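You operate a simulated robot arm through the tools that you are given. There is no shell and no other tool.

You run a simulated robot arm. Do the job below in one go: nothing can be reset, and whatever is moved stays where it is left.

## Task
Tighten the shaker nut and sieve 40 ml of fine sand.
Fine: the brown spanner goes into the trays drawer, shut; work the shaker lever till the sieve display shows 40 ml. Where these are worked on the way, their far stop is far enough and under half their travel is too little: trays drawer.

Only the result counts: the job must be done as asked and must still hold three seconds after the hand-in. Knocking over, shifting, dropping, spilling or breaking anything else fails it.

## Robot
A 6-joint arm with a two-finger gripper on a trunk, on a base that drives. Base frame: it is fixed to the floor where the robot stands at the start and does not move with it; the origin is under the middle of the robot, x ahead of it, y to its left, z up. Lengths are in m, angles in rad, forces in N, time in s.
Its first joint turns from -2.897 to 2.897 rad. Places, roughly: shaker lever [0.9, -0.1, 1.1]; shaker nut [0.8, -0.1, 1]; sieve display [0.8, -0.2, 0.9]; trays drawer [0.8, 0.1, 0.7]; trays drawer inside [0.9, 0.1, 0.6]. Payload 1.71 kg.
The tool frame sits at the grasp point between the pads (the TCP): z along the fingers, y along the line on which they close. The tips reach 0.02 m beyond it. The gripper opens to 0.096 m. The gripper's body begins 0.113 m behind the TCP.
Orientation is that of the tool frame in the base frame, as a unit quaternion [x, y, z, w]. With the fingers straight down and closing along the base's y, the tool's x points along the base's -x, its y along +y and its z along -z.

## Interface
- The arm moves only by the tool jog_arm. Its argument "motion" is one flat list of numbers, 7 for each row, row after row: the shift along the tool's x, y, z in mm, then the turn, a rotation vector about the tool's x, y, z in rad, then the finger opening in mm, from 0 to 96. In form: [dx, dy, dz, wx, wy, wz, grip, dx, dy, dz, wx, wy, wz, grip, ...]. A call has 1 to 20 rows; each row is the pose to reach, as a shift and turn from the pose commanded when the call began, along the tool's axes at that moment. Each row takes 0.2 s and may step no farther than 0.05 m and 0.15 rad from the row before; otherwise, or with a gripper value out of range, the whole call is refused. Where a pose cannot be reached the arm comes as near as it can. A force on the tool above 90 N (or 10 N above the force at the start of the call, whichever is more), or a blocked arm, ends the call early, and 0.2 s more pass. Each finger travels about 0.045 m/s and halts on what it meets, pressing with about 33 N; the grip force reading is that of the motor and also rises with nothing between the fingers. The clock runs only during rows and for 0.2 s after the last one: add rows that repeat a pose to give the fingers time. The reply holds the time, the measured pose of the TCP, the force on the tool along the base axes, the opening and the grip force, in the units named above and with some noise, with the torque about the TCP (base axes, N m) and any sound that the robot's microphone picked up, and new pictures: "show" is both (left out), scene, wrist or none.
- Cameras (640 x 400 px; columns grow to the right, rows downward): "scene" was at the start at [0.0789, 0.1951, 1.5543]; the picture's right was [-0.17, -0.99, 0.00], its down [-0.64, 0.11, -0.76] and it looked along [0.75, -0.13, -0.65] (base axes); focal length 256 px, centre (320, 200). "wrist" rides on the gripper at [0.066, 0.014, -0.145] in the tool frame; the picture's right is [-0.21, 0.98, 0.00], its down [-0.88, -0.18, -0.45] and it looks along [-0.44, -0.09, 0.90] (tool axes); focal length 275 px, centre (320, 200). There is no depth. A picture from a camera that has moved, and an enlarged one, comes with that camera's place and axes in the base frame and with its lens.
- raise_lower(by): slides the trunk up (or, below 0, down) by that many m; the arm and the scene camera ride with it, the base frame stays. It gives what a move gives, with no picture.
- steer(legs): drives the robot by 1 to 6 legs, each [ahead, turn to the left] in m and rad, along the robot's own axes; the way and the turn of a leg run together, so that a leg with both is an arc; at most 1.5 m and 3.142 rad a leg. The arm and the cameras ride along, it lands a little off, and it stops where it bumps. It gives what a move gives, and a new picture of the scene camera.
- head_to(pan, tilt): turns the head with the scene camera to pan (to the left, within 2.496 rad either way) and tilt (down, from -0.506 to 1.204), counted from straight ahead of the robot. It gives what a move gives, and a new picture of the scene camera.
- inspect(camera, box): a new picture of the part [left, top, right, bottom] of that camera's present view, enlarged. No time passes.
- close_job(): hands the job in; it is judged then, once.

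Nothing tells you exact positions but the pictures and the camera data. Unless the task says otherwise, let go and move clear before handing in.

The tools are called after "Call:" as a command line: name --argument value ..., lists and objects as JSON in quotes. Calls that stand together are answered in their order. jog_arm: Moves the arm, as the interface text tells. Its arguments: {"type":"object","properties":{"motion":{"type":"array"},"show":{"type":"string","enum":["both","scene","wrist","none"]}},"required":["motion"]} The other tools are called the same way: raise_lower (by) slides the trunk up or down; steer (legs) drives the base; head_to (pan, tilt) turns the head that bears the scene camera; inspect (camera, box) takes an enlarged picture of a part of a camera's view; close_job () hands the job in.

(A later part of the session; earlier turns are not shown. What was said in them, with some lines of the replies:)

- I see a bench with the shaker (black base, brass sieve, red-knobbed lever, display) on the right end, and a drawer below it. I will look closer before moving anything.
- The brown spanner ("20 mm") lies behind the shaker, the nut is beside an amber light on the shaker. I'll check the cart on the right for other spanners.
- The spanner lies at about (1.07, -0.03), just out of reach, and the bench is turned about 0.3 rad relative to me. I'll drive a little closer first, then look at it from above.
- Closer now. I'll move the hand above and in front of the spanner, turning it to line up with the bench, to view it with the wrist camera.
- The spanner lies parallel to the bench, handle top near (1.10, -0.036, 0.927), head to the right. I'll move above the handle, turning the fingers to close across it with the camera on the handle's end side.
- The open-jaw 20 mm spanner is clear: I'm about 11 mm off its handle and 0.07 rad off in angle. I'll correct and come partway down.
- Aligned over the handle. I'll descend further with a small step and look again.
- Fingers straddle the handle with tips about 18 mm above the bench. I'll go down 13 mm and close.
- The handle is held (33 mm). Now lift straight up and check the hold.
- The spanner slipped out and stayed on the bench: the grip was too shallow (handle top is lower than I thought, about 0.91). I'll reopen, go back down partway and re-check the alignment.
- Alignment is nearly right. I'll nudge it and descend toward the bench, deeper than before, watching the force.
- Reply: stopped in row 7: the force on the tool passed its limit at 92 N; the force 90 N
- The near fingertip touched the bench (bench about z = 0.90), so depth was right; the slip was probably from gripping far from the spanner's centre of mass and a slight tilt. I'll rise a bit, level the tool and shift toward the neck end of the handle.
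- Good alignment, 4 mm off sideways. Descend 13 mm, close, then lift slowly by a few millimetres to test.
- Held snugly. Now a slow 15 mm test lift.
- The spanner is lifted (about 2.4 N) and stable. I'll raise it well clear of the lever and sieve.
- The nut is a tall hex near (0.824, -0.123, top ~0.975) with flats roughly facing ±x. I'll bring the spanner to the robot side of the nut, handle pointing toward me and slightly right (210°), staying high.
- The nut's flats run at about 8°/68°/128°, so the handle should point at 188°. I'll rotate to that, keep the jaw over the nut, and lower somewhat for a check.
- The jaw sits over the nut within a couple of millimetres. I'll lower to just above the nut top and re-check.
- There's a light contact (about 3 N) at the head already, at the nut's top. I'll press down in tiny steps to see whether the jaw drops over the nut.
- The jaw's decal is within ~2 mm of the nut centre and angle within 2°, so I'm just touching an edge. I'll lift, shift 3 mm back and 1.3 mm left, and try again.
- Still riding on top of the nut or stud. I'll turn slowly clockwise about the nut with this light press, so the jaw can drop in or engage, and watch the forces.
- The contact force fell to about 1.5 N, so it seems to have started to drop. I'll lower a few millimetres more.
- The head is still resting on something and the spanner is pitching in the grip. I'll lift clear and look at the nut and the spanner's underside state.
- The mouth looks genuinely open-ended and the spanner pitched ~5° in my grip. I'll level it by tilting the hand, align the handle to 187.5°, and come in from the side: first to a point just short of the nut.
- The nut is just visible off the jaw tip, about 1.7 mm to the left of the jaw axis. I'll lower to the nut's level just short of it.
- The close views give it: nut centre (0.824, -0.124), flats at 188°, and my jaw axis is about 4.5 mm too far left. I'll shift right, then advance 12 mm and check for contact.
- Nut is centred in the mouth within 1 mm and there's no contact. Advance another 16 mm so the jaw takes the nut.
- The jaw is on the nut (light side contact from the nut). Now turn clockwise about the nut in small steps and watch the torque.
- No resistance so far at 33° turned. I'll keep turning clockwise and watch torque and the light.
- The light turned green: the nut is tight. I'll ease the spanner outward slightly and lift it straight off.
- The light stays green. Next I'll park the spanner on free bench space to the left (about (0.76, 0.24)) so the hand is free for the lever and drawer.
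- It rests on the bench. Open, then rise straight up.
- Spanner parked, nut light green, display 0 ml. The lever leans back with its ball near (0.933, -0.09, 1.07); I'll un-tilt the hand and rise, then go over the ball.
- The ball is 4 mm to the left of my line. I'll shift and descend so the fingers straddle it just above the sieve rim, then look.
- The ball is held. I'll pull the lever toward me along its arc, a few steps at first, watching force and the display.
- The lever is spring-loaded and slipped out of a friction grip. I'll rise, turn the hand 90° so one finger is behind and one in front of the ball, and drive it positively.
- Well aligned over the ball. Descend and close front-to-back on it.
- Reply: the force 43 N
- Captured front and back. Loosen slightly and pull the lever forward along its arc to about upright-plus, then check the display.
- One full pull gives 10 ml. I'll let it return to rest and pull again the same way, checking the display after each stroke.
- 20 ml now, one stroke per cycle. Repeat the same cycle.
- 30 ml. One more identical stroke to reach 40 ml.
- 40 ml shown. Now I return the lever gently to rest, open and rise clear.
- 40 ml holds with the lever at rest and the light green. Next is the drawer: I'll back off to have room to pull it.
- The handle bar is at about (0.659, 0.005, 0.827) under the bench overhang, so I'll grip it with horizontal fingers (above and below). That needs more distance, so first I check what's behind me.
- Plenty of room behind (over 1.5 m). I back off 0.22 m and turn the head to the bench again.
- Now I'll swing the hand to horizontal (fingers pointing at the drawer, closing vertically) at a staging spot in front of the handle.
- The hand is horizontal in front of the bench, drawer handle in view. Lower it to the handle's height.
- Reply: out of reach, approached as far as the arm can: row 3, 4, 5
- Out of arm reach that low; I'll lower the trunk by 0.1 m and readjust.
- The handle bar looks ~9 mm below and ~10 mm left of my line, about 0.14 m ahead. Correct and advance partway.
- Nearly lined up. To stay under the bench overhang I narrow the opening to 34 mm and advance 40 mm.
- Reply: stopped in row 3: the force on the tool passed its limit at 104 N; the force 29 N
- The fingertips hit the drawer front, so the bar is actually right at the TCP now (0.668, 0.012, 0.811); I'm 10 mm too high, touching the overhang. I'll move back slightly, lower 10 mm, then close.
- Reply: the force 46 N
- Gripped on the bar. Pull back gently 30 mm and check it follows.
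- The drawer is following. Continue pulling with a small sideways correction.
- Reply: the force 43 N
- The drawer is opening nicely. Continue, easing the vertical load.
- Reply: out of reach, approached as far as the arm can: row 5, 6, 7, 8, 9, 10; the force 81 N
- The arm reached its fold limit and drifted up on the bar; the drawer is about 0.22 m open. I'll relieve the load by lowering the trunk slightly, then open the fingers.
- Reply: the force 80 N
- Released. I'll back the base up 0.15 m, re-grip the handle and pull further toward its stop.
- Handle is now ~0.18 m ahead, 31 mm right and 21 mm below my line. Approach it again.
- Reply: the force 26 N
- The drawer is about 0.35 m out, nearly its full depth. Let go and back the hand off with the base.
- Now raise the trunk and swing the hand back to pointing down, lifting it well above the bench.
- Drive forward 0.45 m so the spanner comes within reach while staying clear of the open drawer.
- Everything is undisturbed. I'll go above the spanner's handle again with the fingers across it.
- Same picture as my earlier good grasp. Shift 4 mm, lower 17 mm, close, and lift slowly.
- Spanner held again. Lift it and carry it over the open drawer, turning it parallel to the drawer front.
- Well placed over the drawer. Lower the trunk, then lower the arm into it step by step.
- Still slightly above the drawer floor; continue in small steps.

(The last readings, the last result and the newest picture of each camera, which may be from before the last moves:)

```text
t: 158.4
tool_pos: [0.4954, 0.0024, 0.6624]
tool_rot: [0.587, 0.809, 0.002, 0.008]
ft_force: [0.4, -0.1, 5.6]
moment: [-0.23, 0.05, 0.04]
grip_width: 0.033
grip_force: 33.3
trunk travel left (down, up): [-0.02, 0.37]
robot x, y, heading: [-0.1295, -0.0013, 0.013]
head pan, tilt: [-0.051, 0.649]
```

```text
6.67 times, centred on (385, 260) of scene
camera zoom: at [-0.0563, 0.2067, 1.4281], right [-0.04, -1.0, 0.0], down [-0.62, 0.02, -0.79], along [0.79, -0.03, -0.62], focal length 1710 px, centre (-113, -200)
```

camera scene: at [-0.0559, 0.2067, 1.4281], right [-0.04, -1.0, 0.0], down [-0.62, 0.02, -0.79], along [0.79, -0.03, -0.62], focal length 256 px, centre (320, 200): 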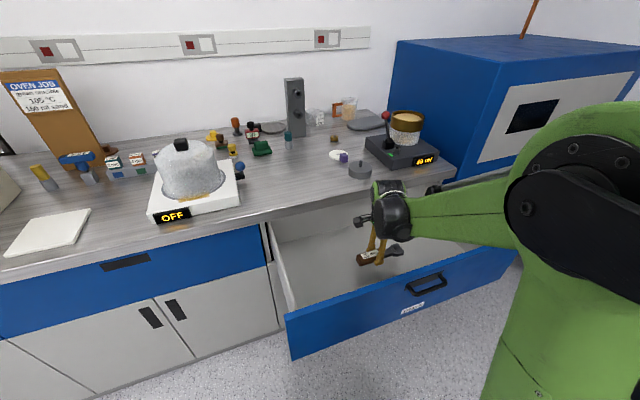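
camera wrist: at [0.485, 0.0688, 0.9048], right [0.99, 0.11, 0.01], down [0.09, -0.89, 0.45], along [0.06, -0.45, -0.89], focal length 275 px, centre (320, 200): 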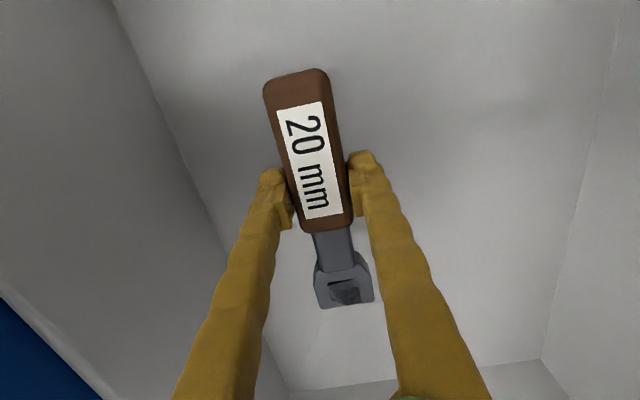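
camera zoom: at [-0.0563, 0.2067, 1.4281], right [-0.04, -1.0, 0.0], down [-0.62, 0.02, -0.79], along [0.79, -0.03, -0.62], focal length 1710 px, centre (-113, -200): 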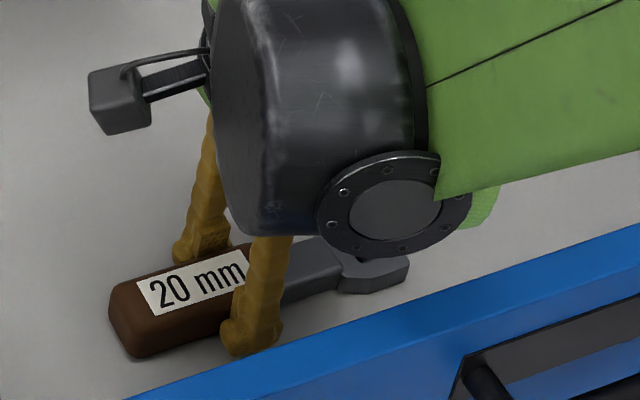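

It's on the drawer floor. Open and rise straight out.

Call:
jog_arm --motion '[0, 0, -1, 0, 0, 0, 20, 0, 0, -1, 0, 0, 0, 45, 0, 0, -1, 0, 0, 0, 56, 0, 0, -1, 0, 0, 0, 56, 0, 0, -15, 0, 0, 0, 56, 0, 0, -50, 0, 0, 0, 56, 0, 0, -90, 0, 0, 0, 56, 0, 0, -130, 0, 0, 0, 56, 0, 0, -170, 0, 0, 0, 56, 0, 0, -210, 0, 0, 0, 56, 0, 0, -250, 0, 0, 0, 56, 0, 0, -290, 0, 0, 0, 56, 0, 0, -290, 0, 0, 0, 56]'

Call:
inspect --camera "scene" --box '[260, 170, 480, 360]'

```text
t: 161.2
tool_pos: [0.489, 0.0046, 0.9542]
tool_rot: [0.588, 0.809, 0.003, 0.007]
ft_force: [0.3, 0.2, -0.1]
moment: [0.02, -0.04, 0.02]
grip_width: 0.0559
grip_force: 0.1
trunk travel left (down, up): [-0.02, 0.37]
robot x, y, heading: [-0.1352, -0.0008, 0.011]
head pan, tilt: [-0.051, 0.649]
camera scene: at [-0.0562, 0.2067, 1.428], right [-0.04, -1.0, 0.0], down [-0.62, 0.02, -0.79], along [0.79, -0.03, -0.62], focal length 256 px, centre (320, 200)
camera wrist: at [0.4803, 0.0712, 1.0996], right [0.99, 0.11, 0.01], down [0.09, -0.89, 0.45], along [0.06, -0.45, -0.89], focal length 275 px, centre (320, 200)
```

scene: 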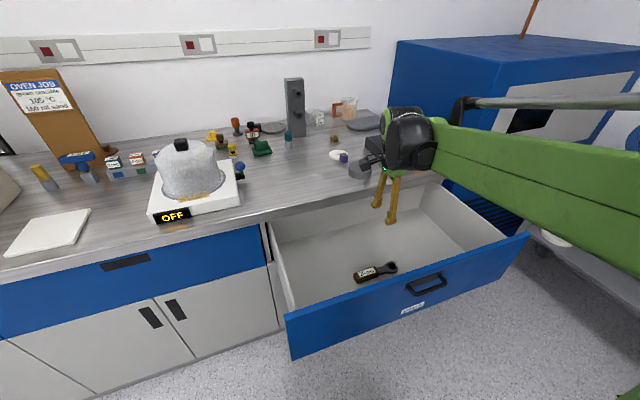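
wrist: 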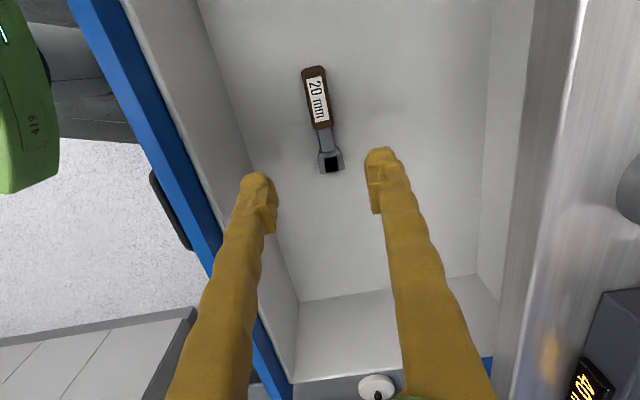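

```text
2.11 times, centred on (370, 265) of scene
camera zoom: at [-0.0562, 0.2067, 1.428], right [-0.04, -1.0, 0.0], down [-0.62, 0.02, -0.79], along [0.79, -0.03, -0.62], focal length 540 px, centre (215, 63)
```

zoom: 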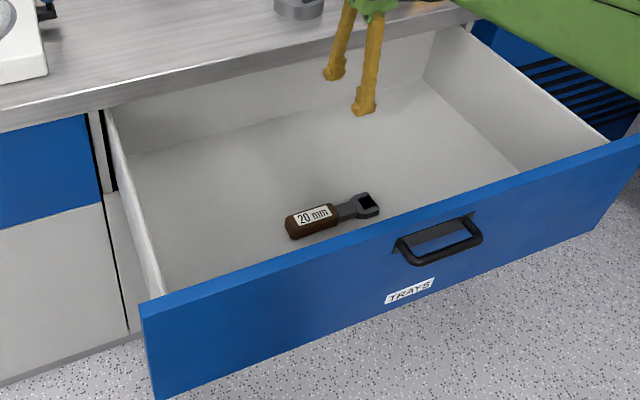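

The spanner lies in the drawer. Now to shut it: I'll back up a little, then push the handle bar with closed fingers from the front.

Call:
steer --legs '[[-0.13, 0.0]]'

Call:
inspect --camera "scene" --box '[260, 150, 480, 340]'

```text
t: 162.8
tool_pos: [0.3588, 0.002, 0.9554]
tool_rot: [0.588, 0.809, 0.002, 0.007]
ft_force: [0.7, -0.3, 0.4]
moment: [0.0, 0.03, -0.02]
grip_width: 0.0558
grip_force: 0.1
trunk travel left (down, up): [-0.02, 0.37]
robot x, y, heading: [-0.2634, -0.0044, 0.011]
head pan, tilt: [-0.051, 0.649]
camera scene: at [-0.1869, 0.2052, 1.428], right [-0.04, -1.0, 0.0], down [-0.62, 0.02, -0.79], along [0.79, -0.03, -0.62], focal length 256 px, centre (320, 200)
```

scene: 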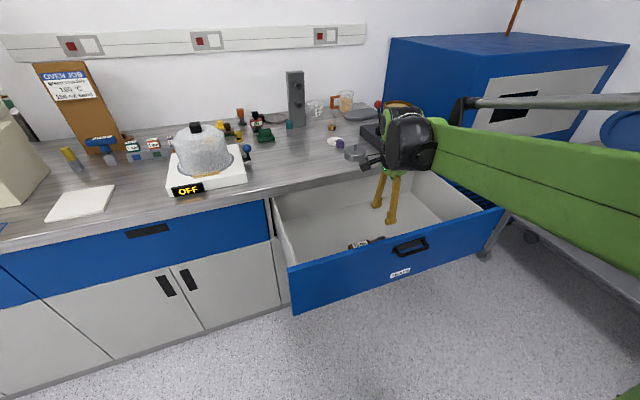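

```text
2.11 times, centred on (370, 245) of scene
camera zoom: at [-0.1869, 0.2052, 1.428], right [-0.04, -1.0, 0.0], down [-0.62, 0.02, -0.79], along [0.79, -0.03, -0.62], focal length 540 px, centre (215, 105)
```

zoom: 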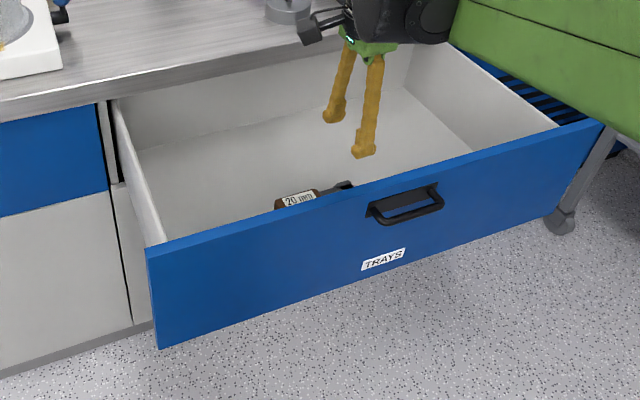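

Call:
jog_arm --motion '[-23, -32, 0, 0, 0, 0, 40, -46, -64, 0, 0, 0, 0, 20, -69, -96, 0, 0, 0, 0, 0, -92, -129, 0, 0, 0, 0, 0, -92, -129, 35, 0, 0, 0, 0, -92, -129, 70, 0, 0, 0, 0, -92, -129, 105, 0, 0, 0, 0, -92, -129, 140, 0, 0, 0, 0, -92, -129, 140, 0, 0, 0, 0]'

Call:
inspect --camera "scene" --box '[320, 200, 440, 320]'

```text
t: 164.8
tool_pos: [0.2537, -0.1254, 0.8185]
tool_rot: [0.588, 0.809, 0.006, 0.013]
ft_force: [1.1, 0.1, -0.2]
moment: [0.01, 0.01, -0.01]
grip_width: 0.0
grip_force: 29.2
trunk travel left (down, up): [-0.02, 0.37]
robot x, y, heading: [-0.2635, -0.0031, 0.008]
head pan, tilt: [-0.051, 0.649]
camera scene: at [-0.1872, 0.2053, 1.4281], right [-0.04, -1.0, 0.0], down [-0.62, 0.02, -0.79], along [0.79, -0.03, -0.62], focal length 256 px, centre (320, 200)
camera wrist: at [0.2419, -0.0591, 0.9627], right [0.99, 0.11, 0.03], down [0.08, -0.89, 0.45], along [0.07, -0.45, -0.89], focal length 275 px, centre (320, 200)
```

scene: 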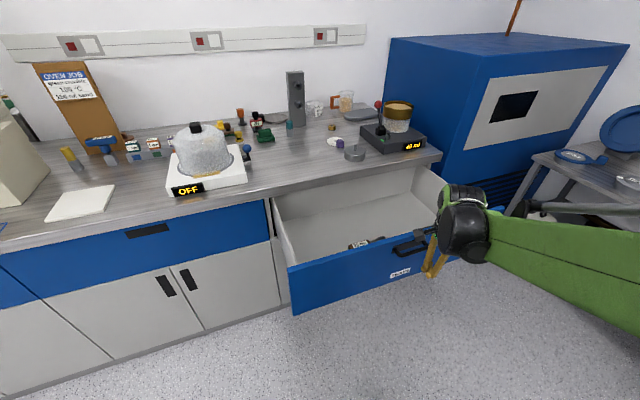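
wrist: 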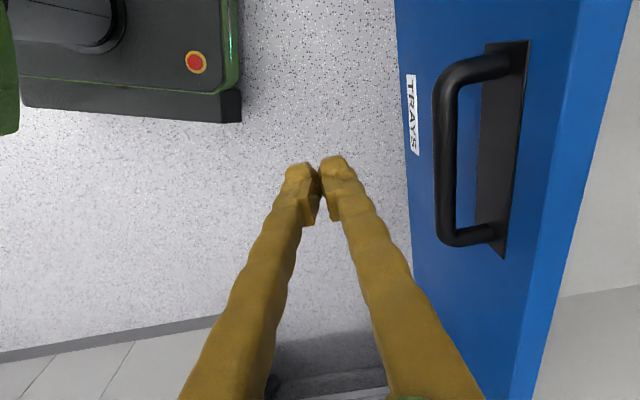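

```text
3.33 times, centred on (380, 260) of scene
camera zoom: at [-0.1872, 0.2053, 1.4281], right [-0.04, -1.0, 0.0], down [-0.62, 0.02, -0.79], along [0.79, -0.03, -0.62], focal length 855 px, centre (120, 0)
```

zoom: 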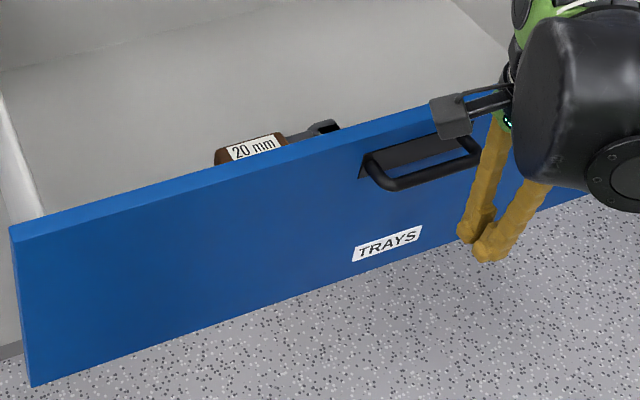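

The fingers line up with the middle of the handle bar, 8 cm in front. Lower 6 mm and push forward in stages.

Call:
jog_arm --motion '[4, 0, 6, 0, 0, 0, 0, 4, 25, 7, 0, 0, 0, 0, 4, 50, 7.5, 0, 0, 0, 0, 4, 75, 8, 0, 0, 0, 0, 4, 95, 8.5, 0, 0, 0, 0, 4, 115, 9, 0, 0, 0, 0, 4, 115, 9, 0, 0, 0, 0]' --show "wrist"

Call:
inspect --camera "scene" --box '[260, 150, 480, 340]'

```text
t: 166.3
tool_pos: [0.3629, -0.0864, 0.8147]
tool_rot: [0.588, 0.809, 0.007, 0.012]
ft_force: [0.0, 1.2, -0.2]
moment: [0.0, 0.03, 0.03]
grip_width: 0.0
grip_force: 29.7
trunk travel left (down, up): [-0.02, 0.37]
robot x, y, heading: [-0.2689, -0.0009, 0.01]
head pan, tilt: [-0.051, 0.649]
camera wrist: at [0.3508, -0.0197, 0.9588], right [0.99, 0.11, 0.03], down [0.08, -0.89, 0.45], along [0.07, -0.45, -0.89], focal length 275 px, centre (320, 200)
```

wrist: 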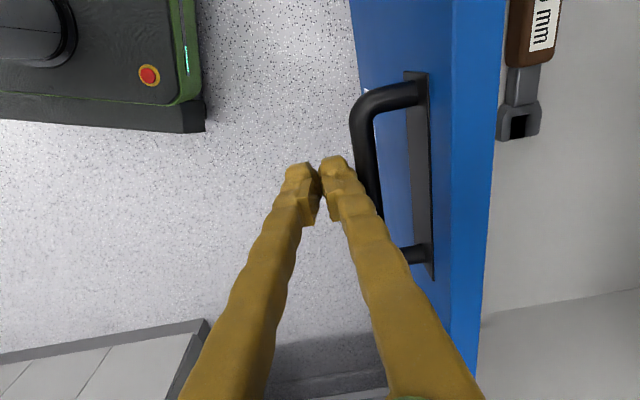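

```text
2.11 times, centred on (370, 245) of scene
camera zoom: at [-0.187, 0.2052, 1.4281], right [-0.04, -1.0, 0.0], down [-0.62, 0.02, -0.79], along [0.79, -0.03, -0.62], focal length 540 px, centre (215, 105)
```

zoom: 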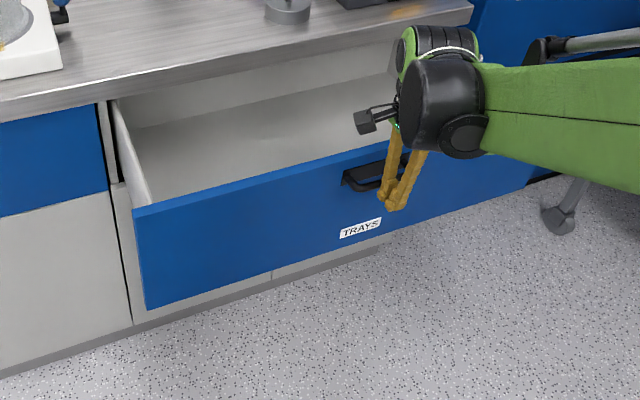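

The drawer is closing smoothly. Continue pushing, slower toward the end.

Call:
jog_arm --motion '[0, 18, 0.5, 0, 0, 0, 0, 0, 36, 1, 0, 0, 0, 0, 0, 54, 1.5, 0, 0, 0, 0, 0, 72, 2, 0, 0, 0, 0, 0, 90, 2.5, 0, 0, 0, 0, 0, 108, 3, 0, 0, 0, 0, 0, 126, 3.5, 0, 0, 0, 0, 0, 144, 4, 0, 0, 0, 0, 0, 162, 4.5, 0, 0, 0, 0, 0, 180, 5, 0, 0, 0, 0, 0, 195, 5.5, 0, 0, 0, 0, 0, 195, 5.5, 0, 0, 0, 0]' --show "wrist"

Call:
inspect --camera "scene" --box '[260, 130, 480, 320]'

```text
t: 168.9
tool_pos: [0.5487, -0.0254, 0.8149]
tool_rot: [0.588, 0.809, 0.007, 0.013]
ft_force: [0.3, -0.5, 0.1]
moment: [-0.04, -0.01, 0.04]
grip_width: 0.0001
grip_force: 29.2
trunk travel left (down, up): [-0.02, 0.37]
robot x, y, heading: [-0.2659, 0.0032, 0.013]
head pan, tilt: [-0.051, 0.649]
camera wrist: at [0.5365, 0.0423, 0.959], right [0.99, 0.11, 0.03], down [0.08, -0.89, 0.45], along [0.07, -0.45, -0.89], focal length 275 px, centre (320, 200)
```

wrist: 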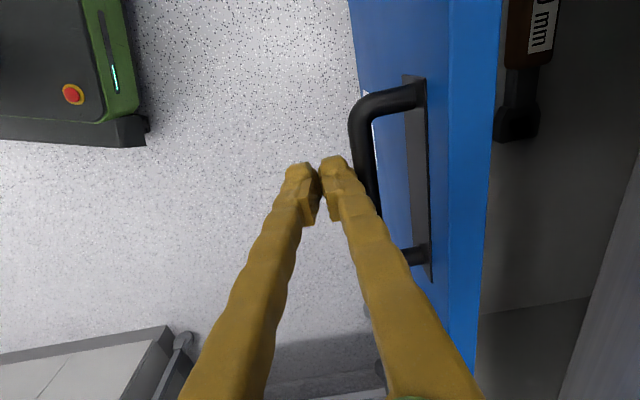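

```text
2.11 times, centred on (370, 225) of scene
camera zoom: at [-0.1868, 0.2052, 1.4281], right [-0.04, -1.0, 0.0], down [-0.62, 0.02, -0.79], along [0.79, -0.03, -0.62], focal length 540 px, centre (215, 147)
```

zoom: 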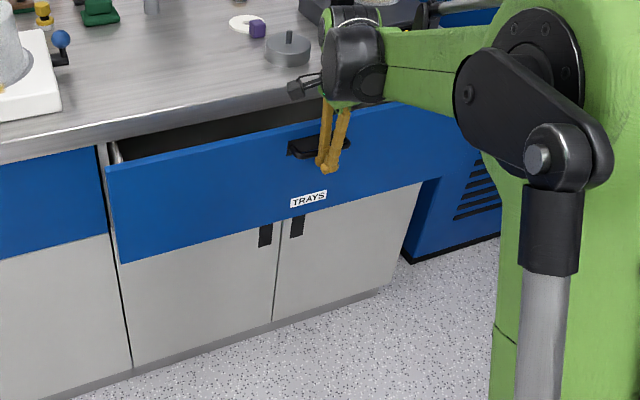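

Call:
jog_arm --motion '[0, 12, 0.3, 0, 0, 0, 0, 0, 24, 0.6, 0, 0, 0, 0, 0, 36, 0.9, 0, 0, 0, 0, 0, 48, 1.2, 0, 0, 0, 0, 0, 60, 1.5, 0, 0, 0, 0, 0, 72, 1.8, 0, 0, 0, 0, 0, 82, 2, 0, 0, 0, 0, 0, 90, 2.2, 0, 0, 0, 0, 0, 90, 2.2, 0, 0, 0, 0]' --show "wrist"

Call:
inspect --camera "scene" --box '[260, 130, 480, 320]'

```text
t: 170.9
tool_pos: [0.6347, 0.0029, 0.8149]
tool_rot: [0.587, 0.809, 0.007, 0.013]
ft_force: [0.3, -0.6, -0.3]
moment: [0.01, -0.02, -0.04]
grip_width: 0.0002
grip_force: 29.7
trunk travel left (down, up): [-0.02, 0.37]
robot x, y, heading: [-0.2649, -0.0032, 0.012]
head pan, tilt: [-0.051, 0.649]
camera wrist: at [0.6223, 0.0696, 0.9586], right [0.99, 0.11, 0.03], down [0.08, -0.89, 0.45], along [0.07, -0.45, -0.89], focal length 275 px, centre (320, 200)
```

wrist: 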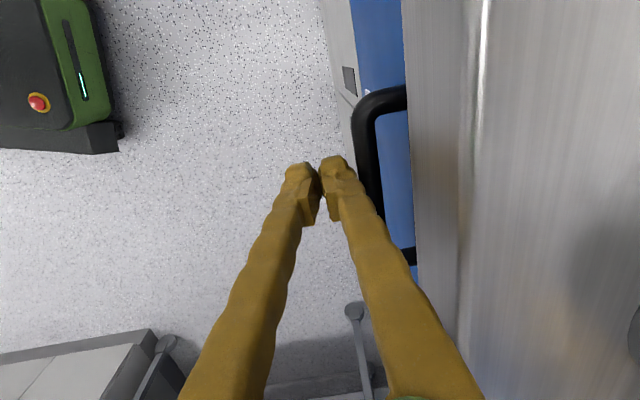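

```text
2.11 times, centred on (370, 225) of scene
camera zoom: at [-0.1868, 0.2052, 1.4281], right [-0.04, -1.0, 0.0], down [-0.62, 0.02, -0.79], along [0.79, -0.03, -0.62], focal length 540 px, centre (215, 147)
```

zoom: 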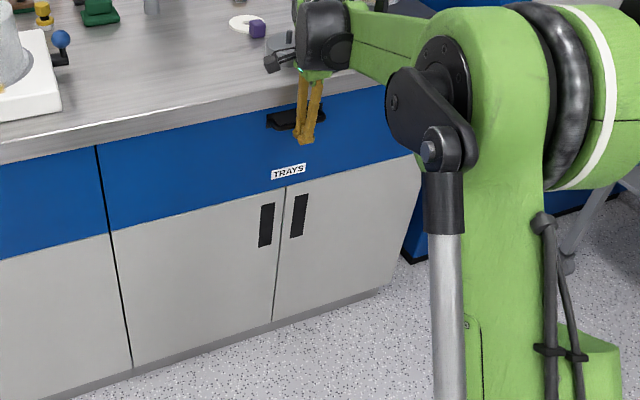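

Call:
jog_arm --motion '[0, 4, 0.1, 0, 0, 0, 0, 0, 8, 0.2, 0, 0, 0, 0, 0, 12, 0.3, 0, 0, 0, 0, 0, 15, 0.4, 0, 0, 0, 0, 0, 15, 0.4, 0, 0, 0, 0]' --show "wrist"

Call:
inspect --camera "wrist" --box '[290, 60, 470, 290]'

Call:
inspect --camera "scene" --box '[290, 150, 420, 250]'

```text
t: 171.9
tool_pos: [0.6269, 0.0023, 0.8293]
tool_rot: [0.589, 0.808, 0.008, 0.016]
ft_force: [-1.1, -0.2, 0.1]
moment: [0.01, -0.12, -0.02]
grip_width: 0.0
grip_force: 29.6
trunk travel left (down, up): [-0.02, 0.37]
robot x, y, heading: [-0.2703, -0.0024, 0.014]
head pan, tilt: [-0.051, 0.649]
stopped in row 4: the force on the tool passed its limit at 101 N (the readings are from after the stop); the commanded pose is now the measured one
camera wrist: at [0.6146, 0.0712, 0.9732], right [0.99, 0.11, 0.03], down [0.08, -0.89, 0.45], along [0.08, -0.45, -0.89], focal length 275 px, centre (320, 200)
```

wrist: 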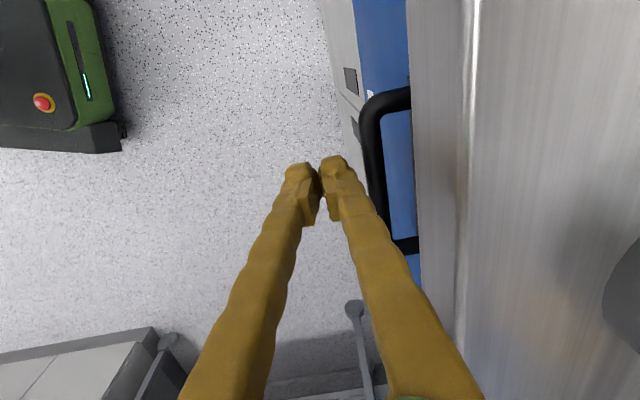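

```text
1.74 times, centred on (380, 175) of wrist
camera zoom: at [0.6146, 0.0712, 0.9732], right [0.99, 0.11, 0.03], down [0.08, -0.89, 0.45], along [0.08, -0.45, -0.89], focal length 479 px, centre (216, 244)
```

zoom: 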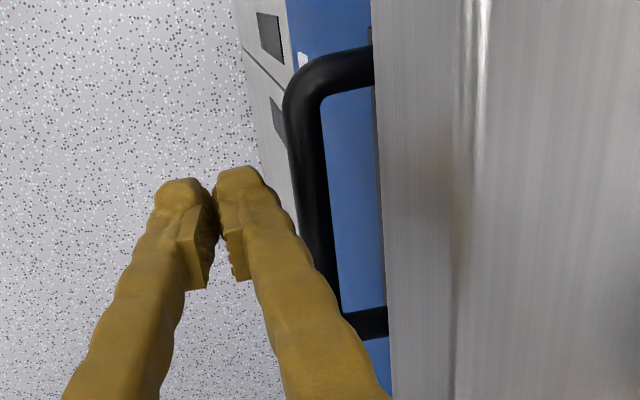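

```text
4.00 times, centred on (355, 200) of scene
camera zoom: at [-0.1895, 0.2051, 1.4287], right [-0.04, -1.0, 0.0], down [-0.61, 0.02, -0.79], along [0.79, -0.03, -0.62], focal length 1026 px, centre (180, 200)
```

zoom: 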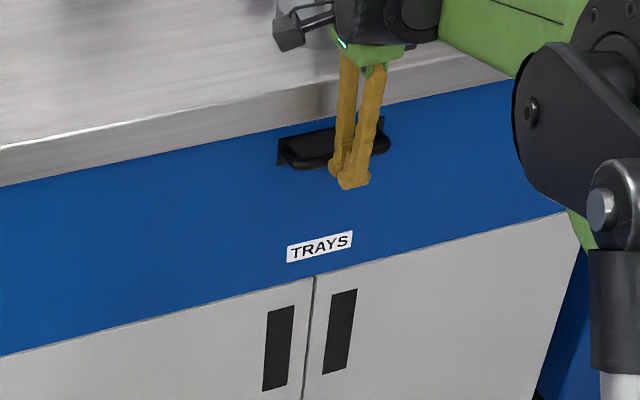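

The push stopped against something firm, probably the drawer's closed stop. I'll back the hand off and check whether it is flush.

Call:
jog_arm --motion '[0, -25, 0, 0, 0, 0, 0, 0, -60, 0, 0, 0, 0, 0, -20, -100, -20, 0, 0, 0, 0, -50, -135, -50, 0, 0, 0, 0, -80, -150, -90, 0, 0, 0, 0, -110, -160, -120, 0, 0, 0, 0, -110, -160, -120, 0, 0, 0, 0]' --show "scene"

Call:
inspect --camera "scene" --box '[240, 150, 420, 270]'

Call:
inspect --camera "scene" --box '[240, 190, 310, 270]'

```text
refused: row 4 steps farther than a row can; nothing moved
```

```text
3.33 times, centred on (330, 210) of scene
camera zoom: at [-0.1895, 0.2051, 1.4287], right [-0.04, -1.0, 0.0], down [-0.61, 0.02, -0.79], along [0.79, -0.03, -0.62], focal length 855 px, centre (287, 167)
```

zoom: 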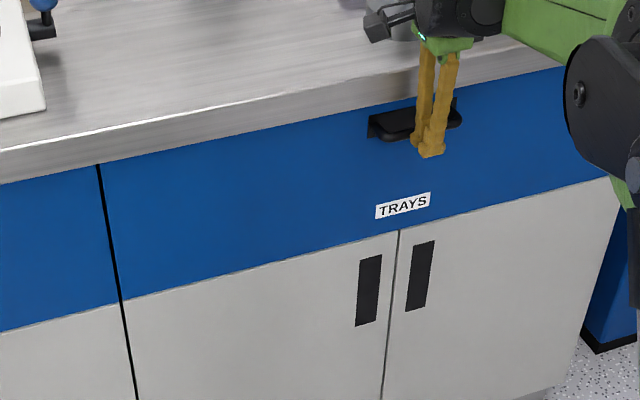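

```text
5.00 times, centred on (275, 230) of scene
camera zoom: at [-0.1895, 0.2051, 1.4287], right [-0.04, -1.0, 0.0], down [-0.61, 0.02, -0.79], along [0.79, -0.03, -0.62], focal length 1283 px, centre (545, 50)
```

zoom: 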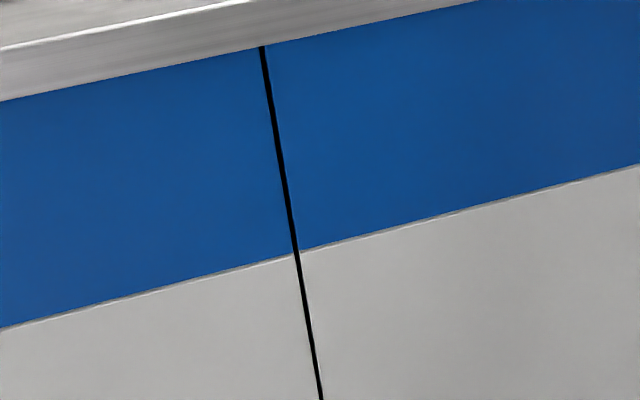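

The drawer front is flush with its neighbour: shut. Now I retreat the hand clear.

Call:
jog_arm --motion '[0, -20, 0, 0, 0, 0, 0, 0, -50, 0, 0, 0, 0, 0, 0, -90, -10, 0, 0, 0, 0, 0, -120, -40, 0, 0, 0, 0, 0, -140, -80, 0, 0, 0, 0, 0, -150, -125, 0, 0, 0, 0, 0, -150, -170, 0, 0, 0, 0, 0, -150, -215, 0, 0, 0, 0, 0, -150, -260, 0, 0, 0, 0, 0, -150, -260, 0, 0, 0, 0]'

Call:
raise_lower --by 0.13

Call:
inspect --camera "scene" --box '[230, 80, 450, 280]'

Call:
inspect --camera "scene" --box '[340, 90, 440, 180]'

```text
t: 174.1
tool_pos: [0.4796, -0.0403, 1.0806]
tool_rot: [0.588, 0.809, 0.007, 0.015]
ft_force: [-0.3, 0.3, -0.5]
moment: [0.02, -0.05, -0.01]
grip_width: 0.0001
grip_force: 29.3
trunk travel left (down, up): [-0.02, 0.37]
robot x, y, heading: [-0.2655, 0.0002, 0.012]
head pan, tilt: [-0.051, 0.649]
camera scene: at [-0.1875, 0.2052, 1.428], right [-0.04, -1.0, 0.0], down [-0.62, 0.02, -0.79], along [0.79, -0.03, -0.62], focal length 256 px, centre (320, 200)
camera wrist: at [0.467, 0.0265, 1.2247], right [0.99, 0.11, 0.03], down [0.08, -0.89, 0.45], along [0.08, -0.45, -0.89], focal length 275 px, centre (320, 200)
```

scene: 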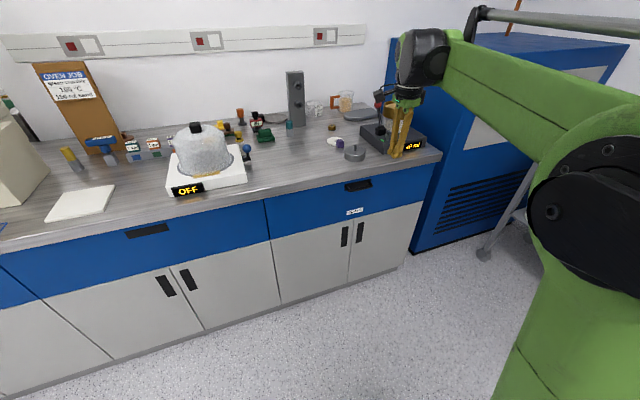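
wrist: 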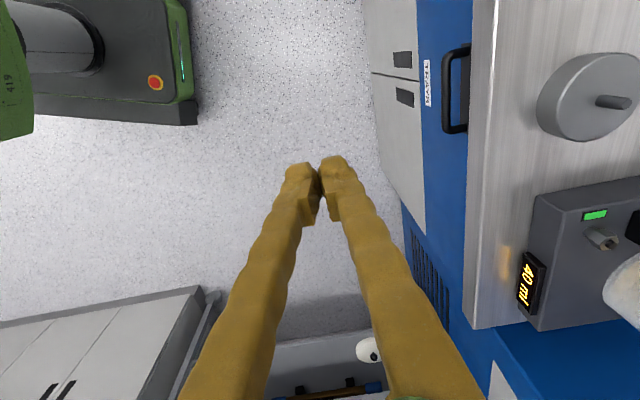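

```text
t: 175.6
tool_pos: [0.4804, -0.0404, 1.2112]
tool_rot: [0.588, 0.809, 0.008, 0.016]
ft_force: [-0.2, 0.3, 0.4]
moment: [0.0, -0.01, -0.01]
grip_width: 0.0001
grip_force: 29.2
trunk travel left (down, up): [-0.15, 0.24]
robot x, y, heading: [-0.2625, -0.0053, 0.011]
head pan, tilt: [-0.051, 0.649]
```

```text
2.00 times, centred on (340, 180) of scene
camera zoom: at [-0.1852, 0.2053, 1.5579], right [-0.04, -1.0, 0.0], down [-0.62, 0.02, -0.79], along [0.79, -0.03, -0.62], focal length 513 px, centre (280, 240)
```

zoom: 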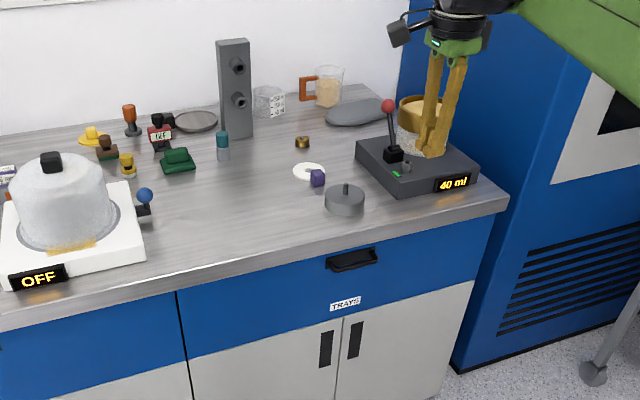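

```text
4.44 times, centred on (390, 135) of scene
camera zoom: at [-0.1852, 0.2053, 1.5579], right [-0.04, -1.0, 0.0], down [-0.62, 0.02, -0.79], along [0.79, -0.03, -0.62], focal length 1140 px, centre (9, 489)
```

zoom: 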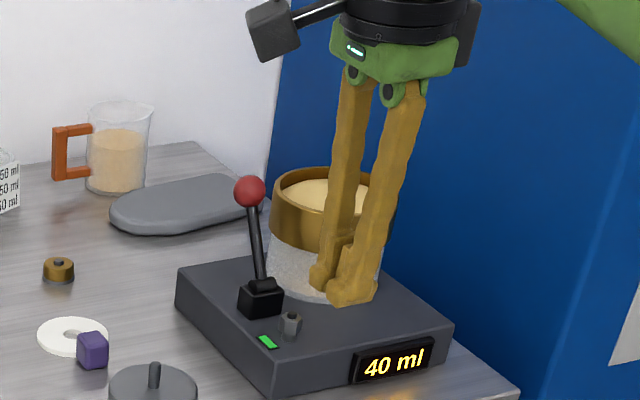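

Call:
close_job

```text
The job is handed in.
```

The job is done and handed in, with the hand moved clear first.

- **Shaker nut:** it is tight, and its light turned from amber to green.
- **Sand:** the sieve display reads 40 ml after four lever strokes of 10 ml each. The lever is back at rest.
- **Brown spanner:** it lies on the floor of the trays drawer. The drawer was pulled out about 0.35 m, well past half way, and is now shut. Its front looks flush with the drawer next to it.

Three things did not go cleanly, but the final views showed nothing else moved:

- **Spanner pick-up:** the spanner slipped out of the first grip and stayed on the bench.
- **Lever:** it sprang back once before it was gripped front and back.
- **Contact:** the hand pressed to just over 90 N three times: on the bench beside the spanner, at the drawer front before gripping its handle, and when the drawer reached its closed stop.
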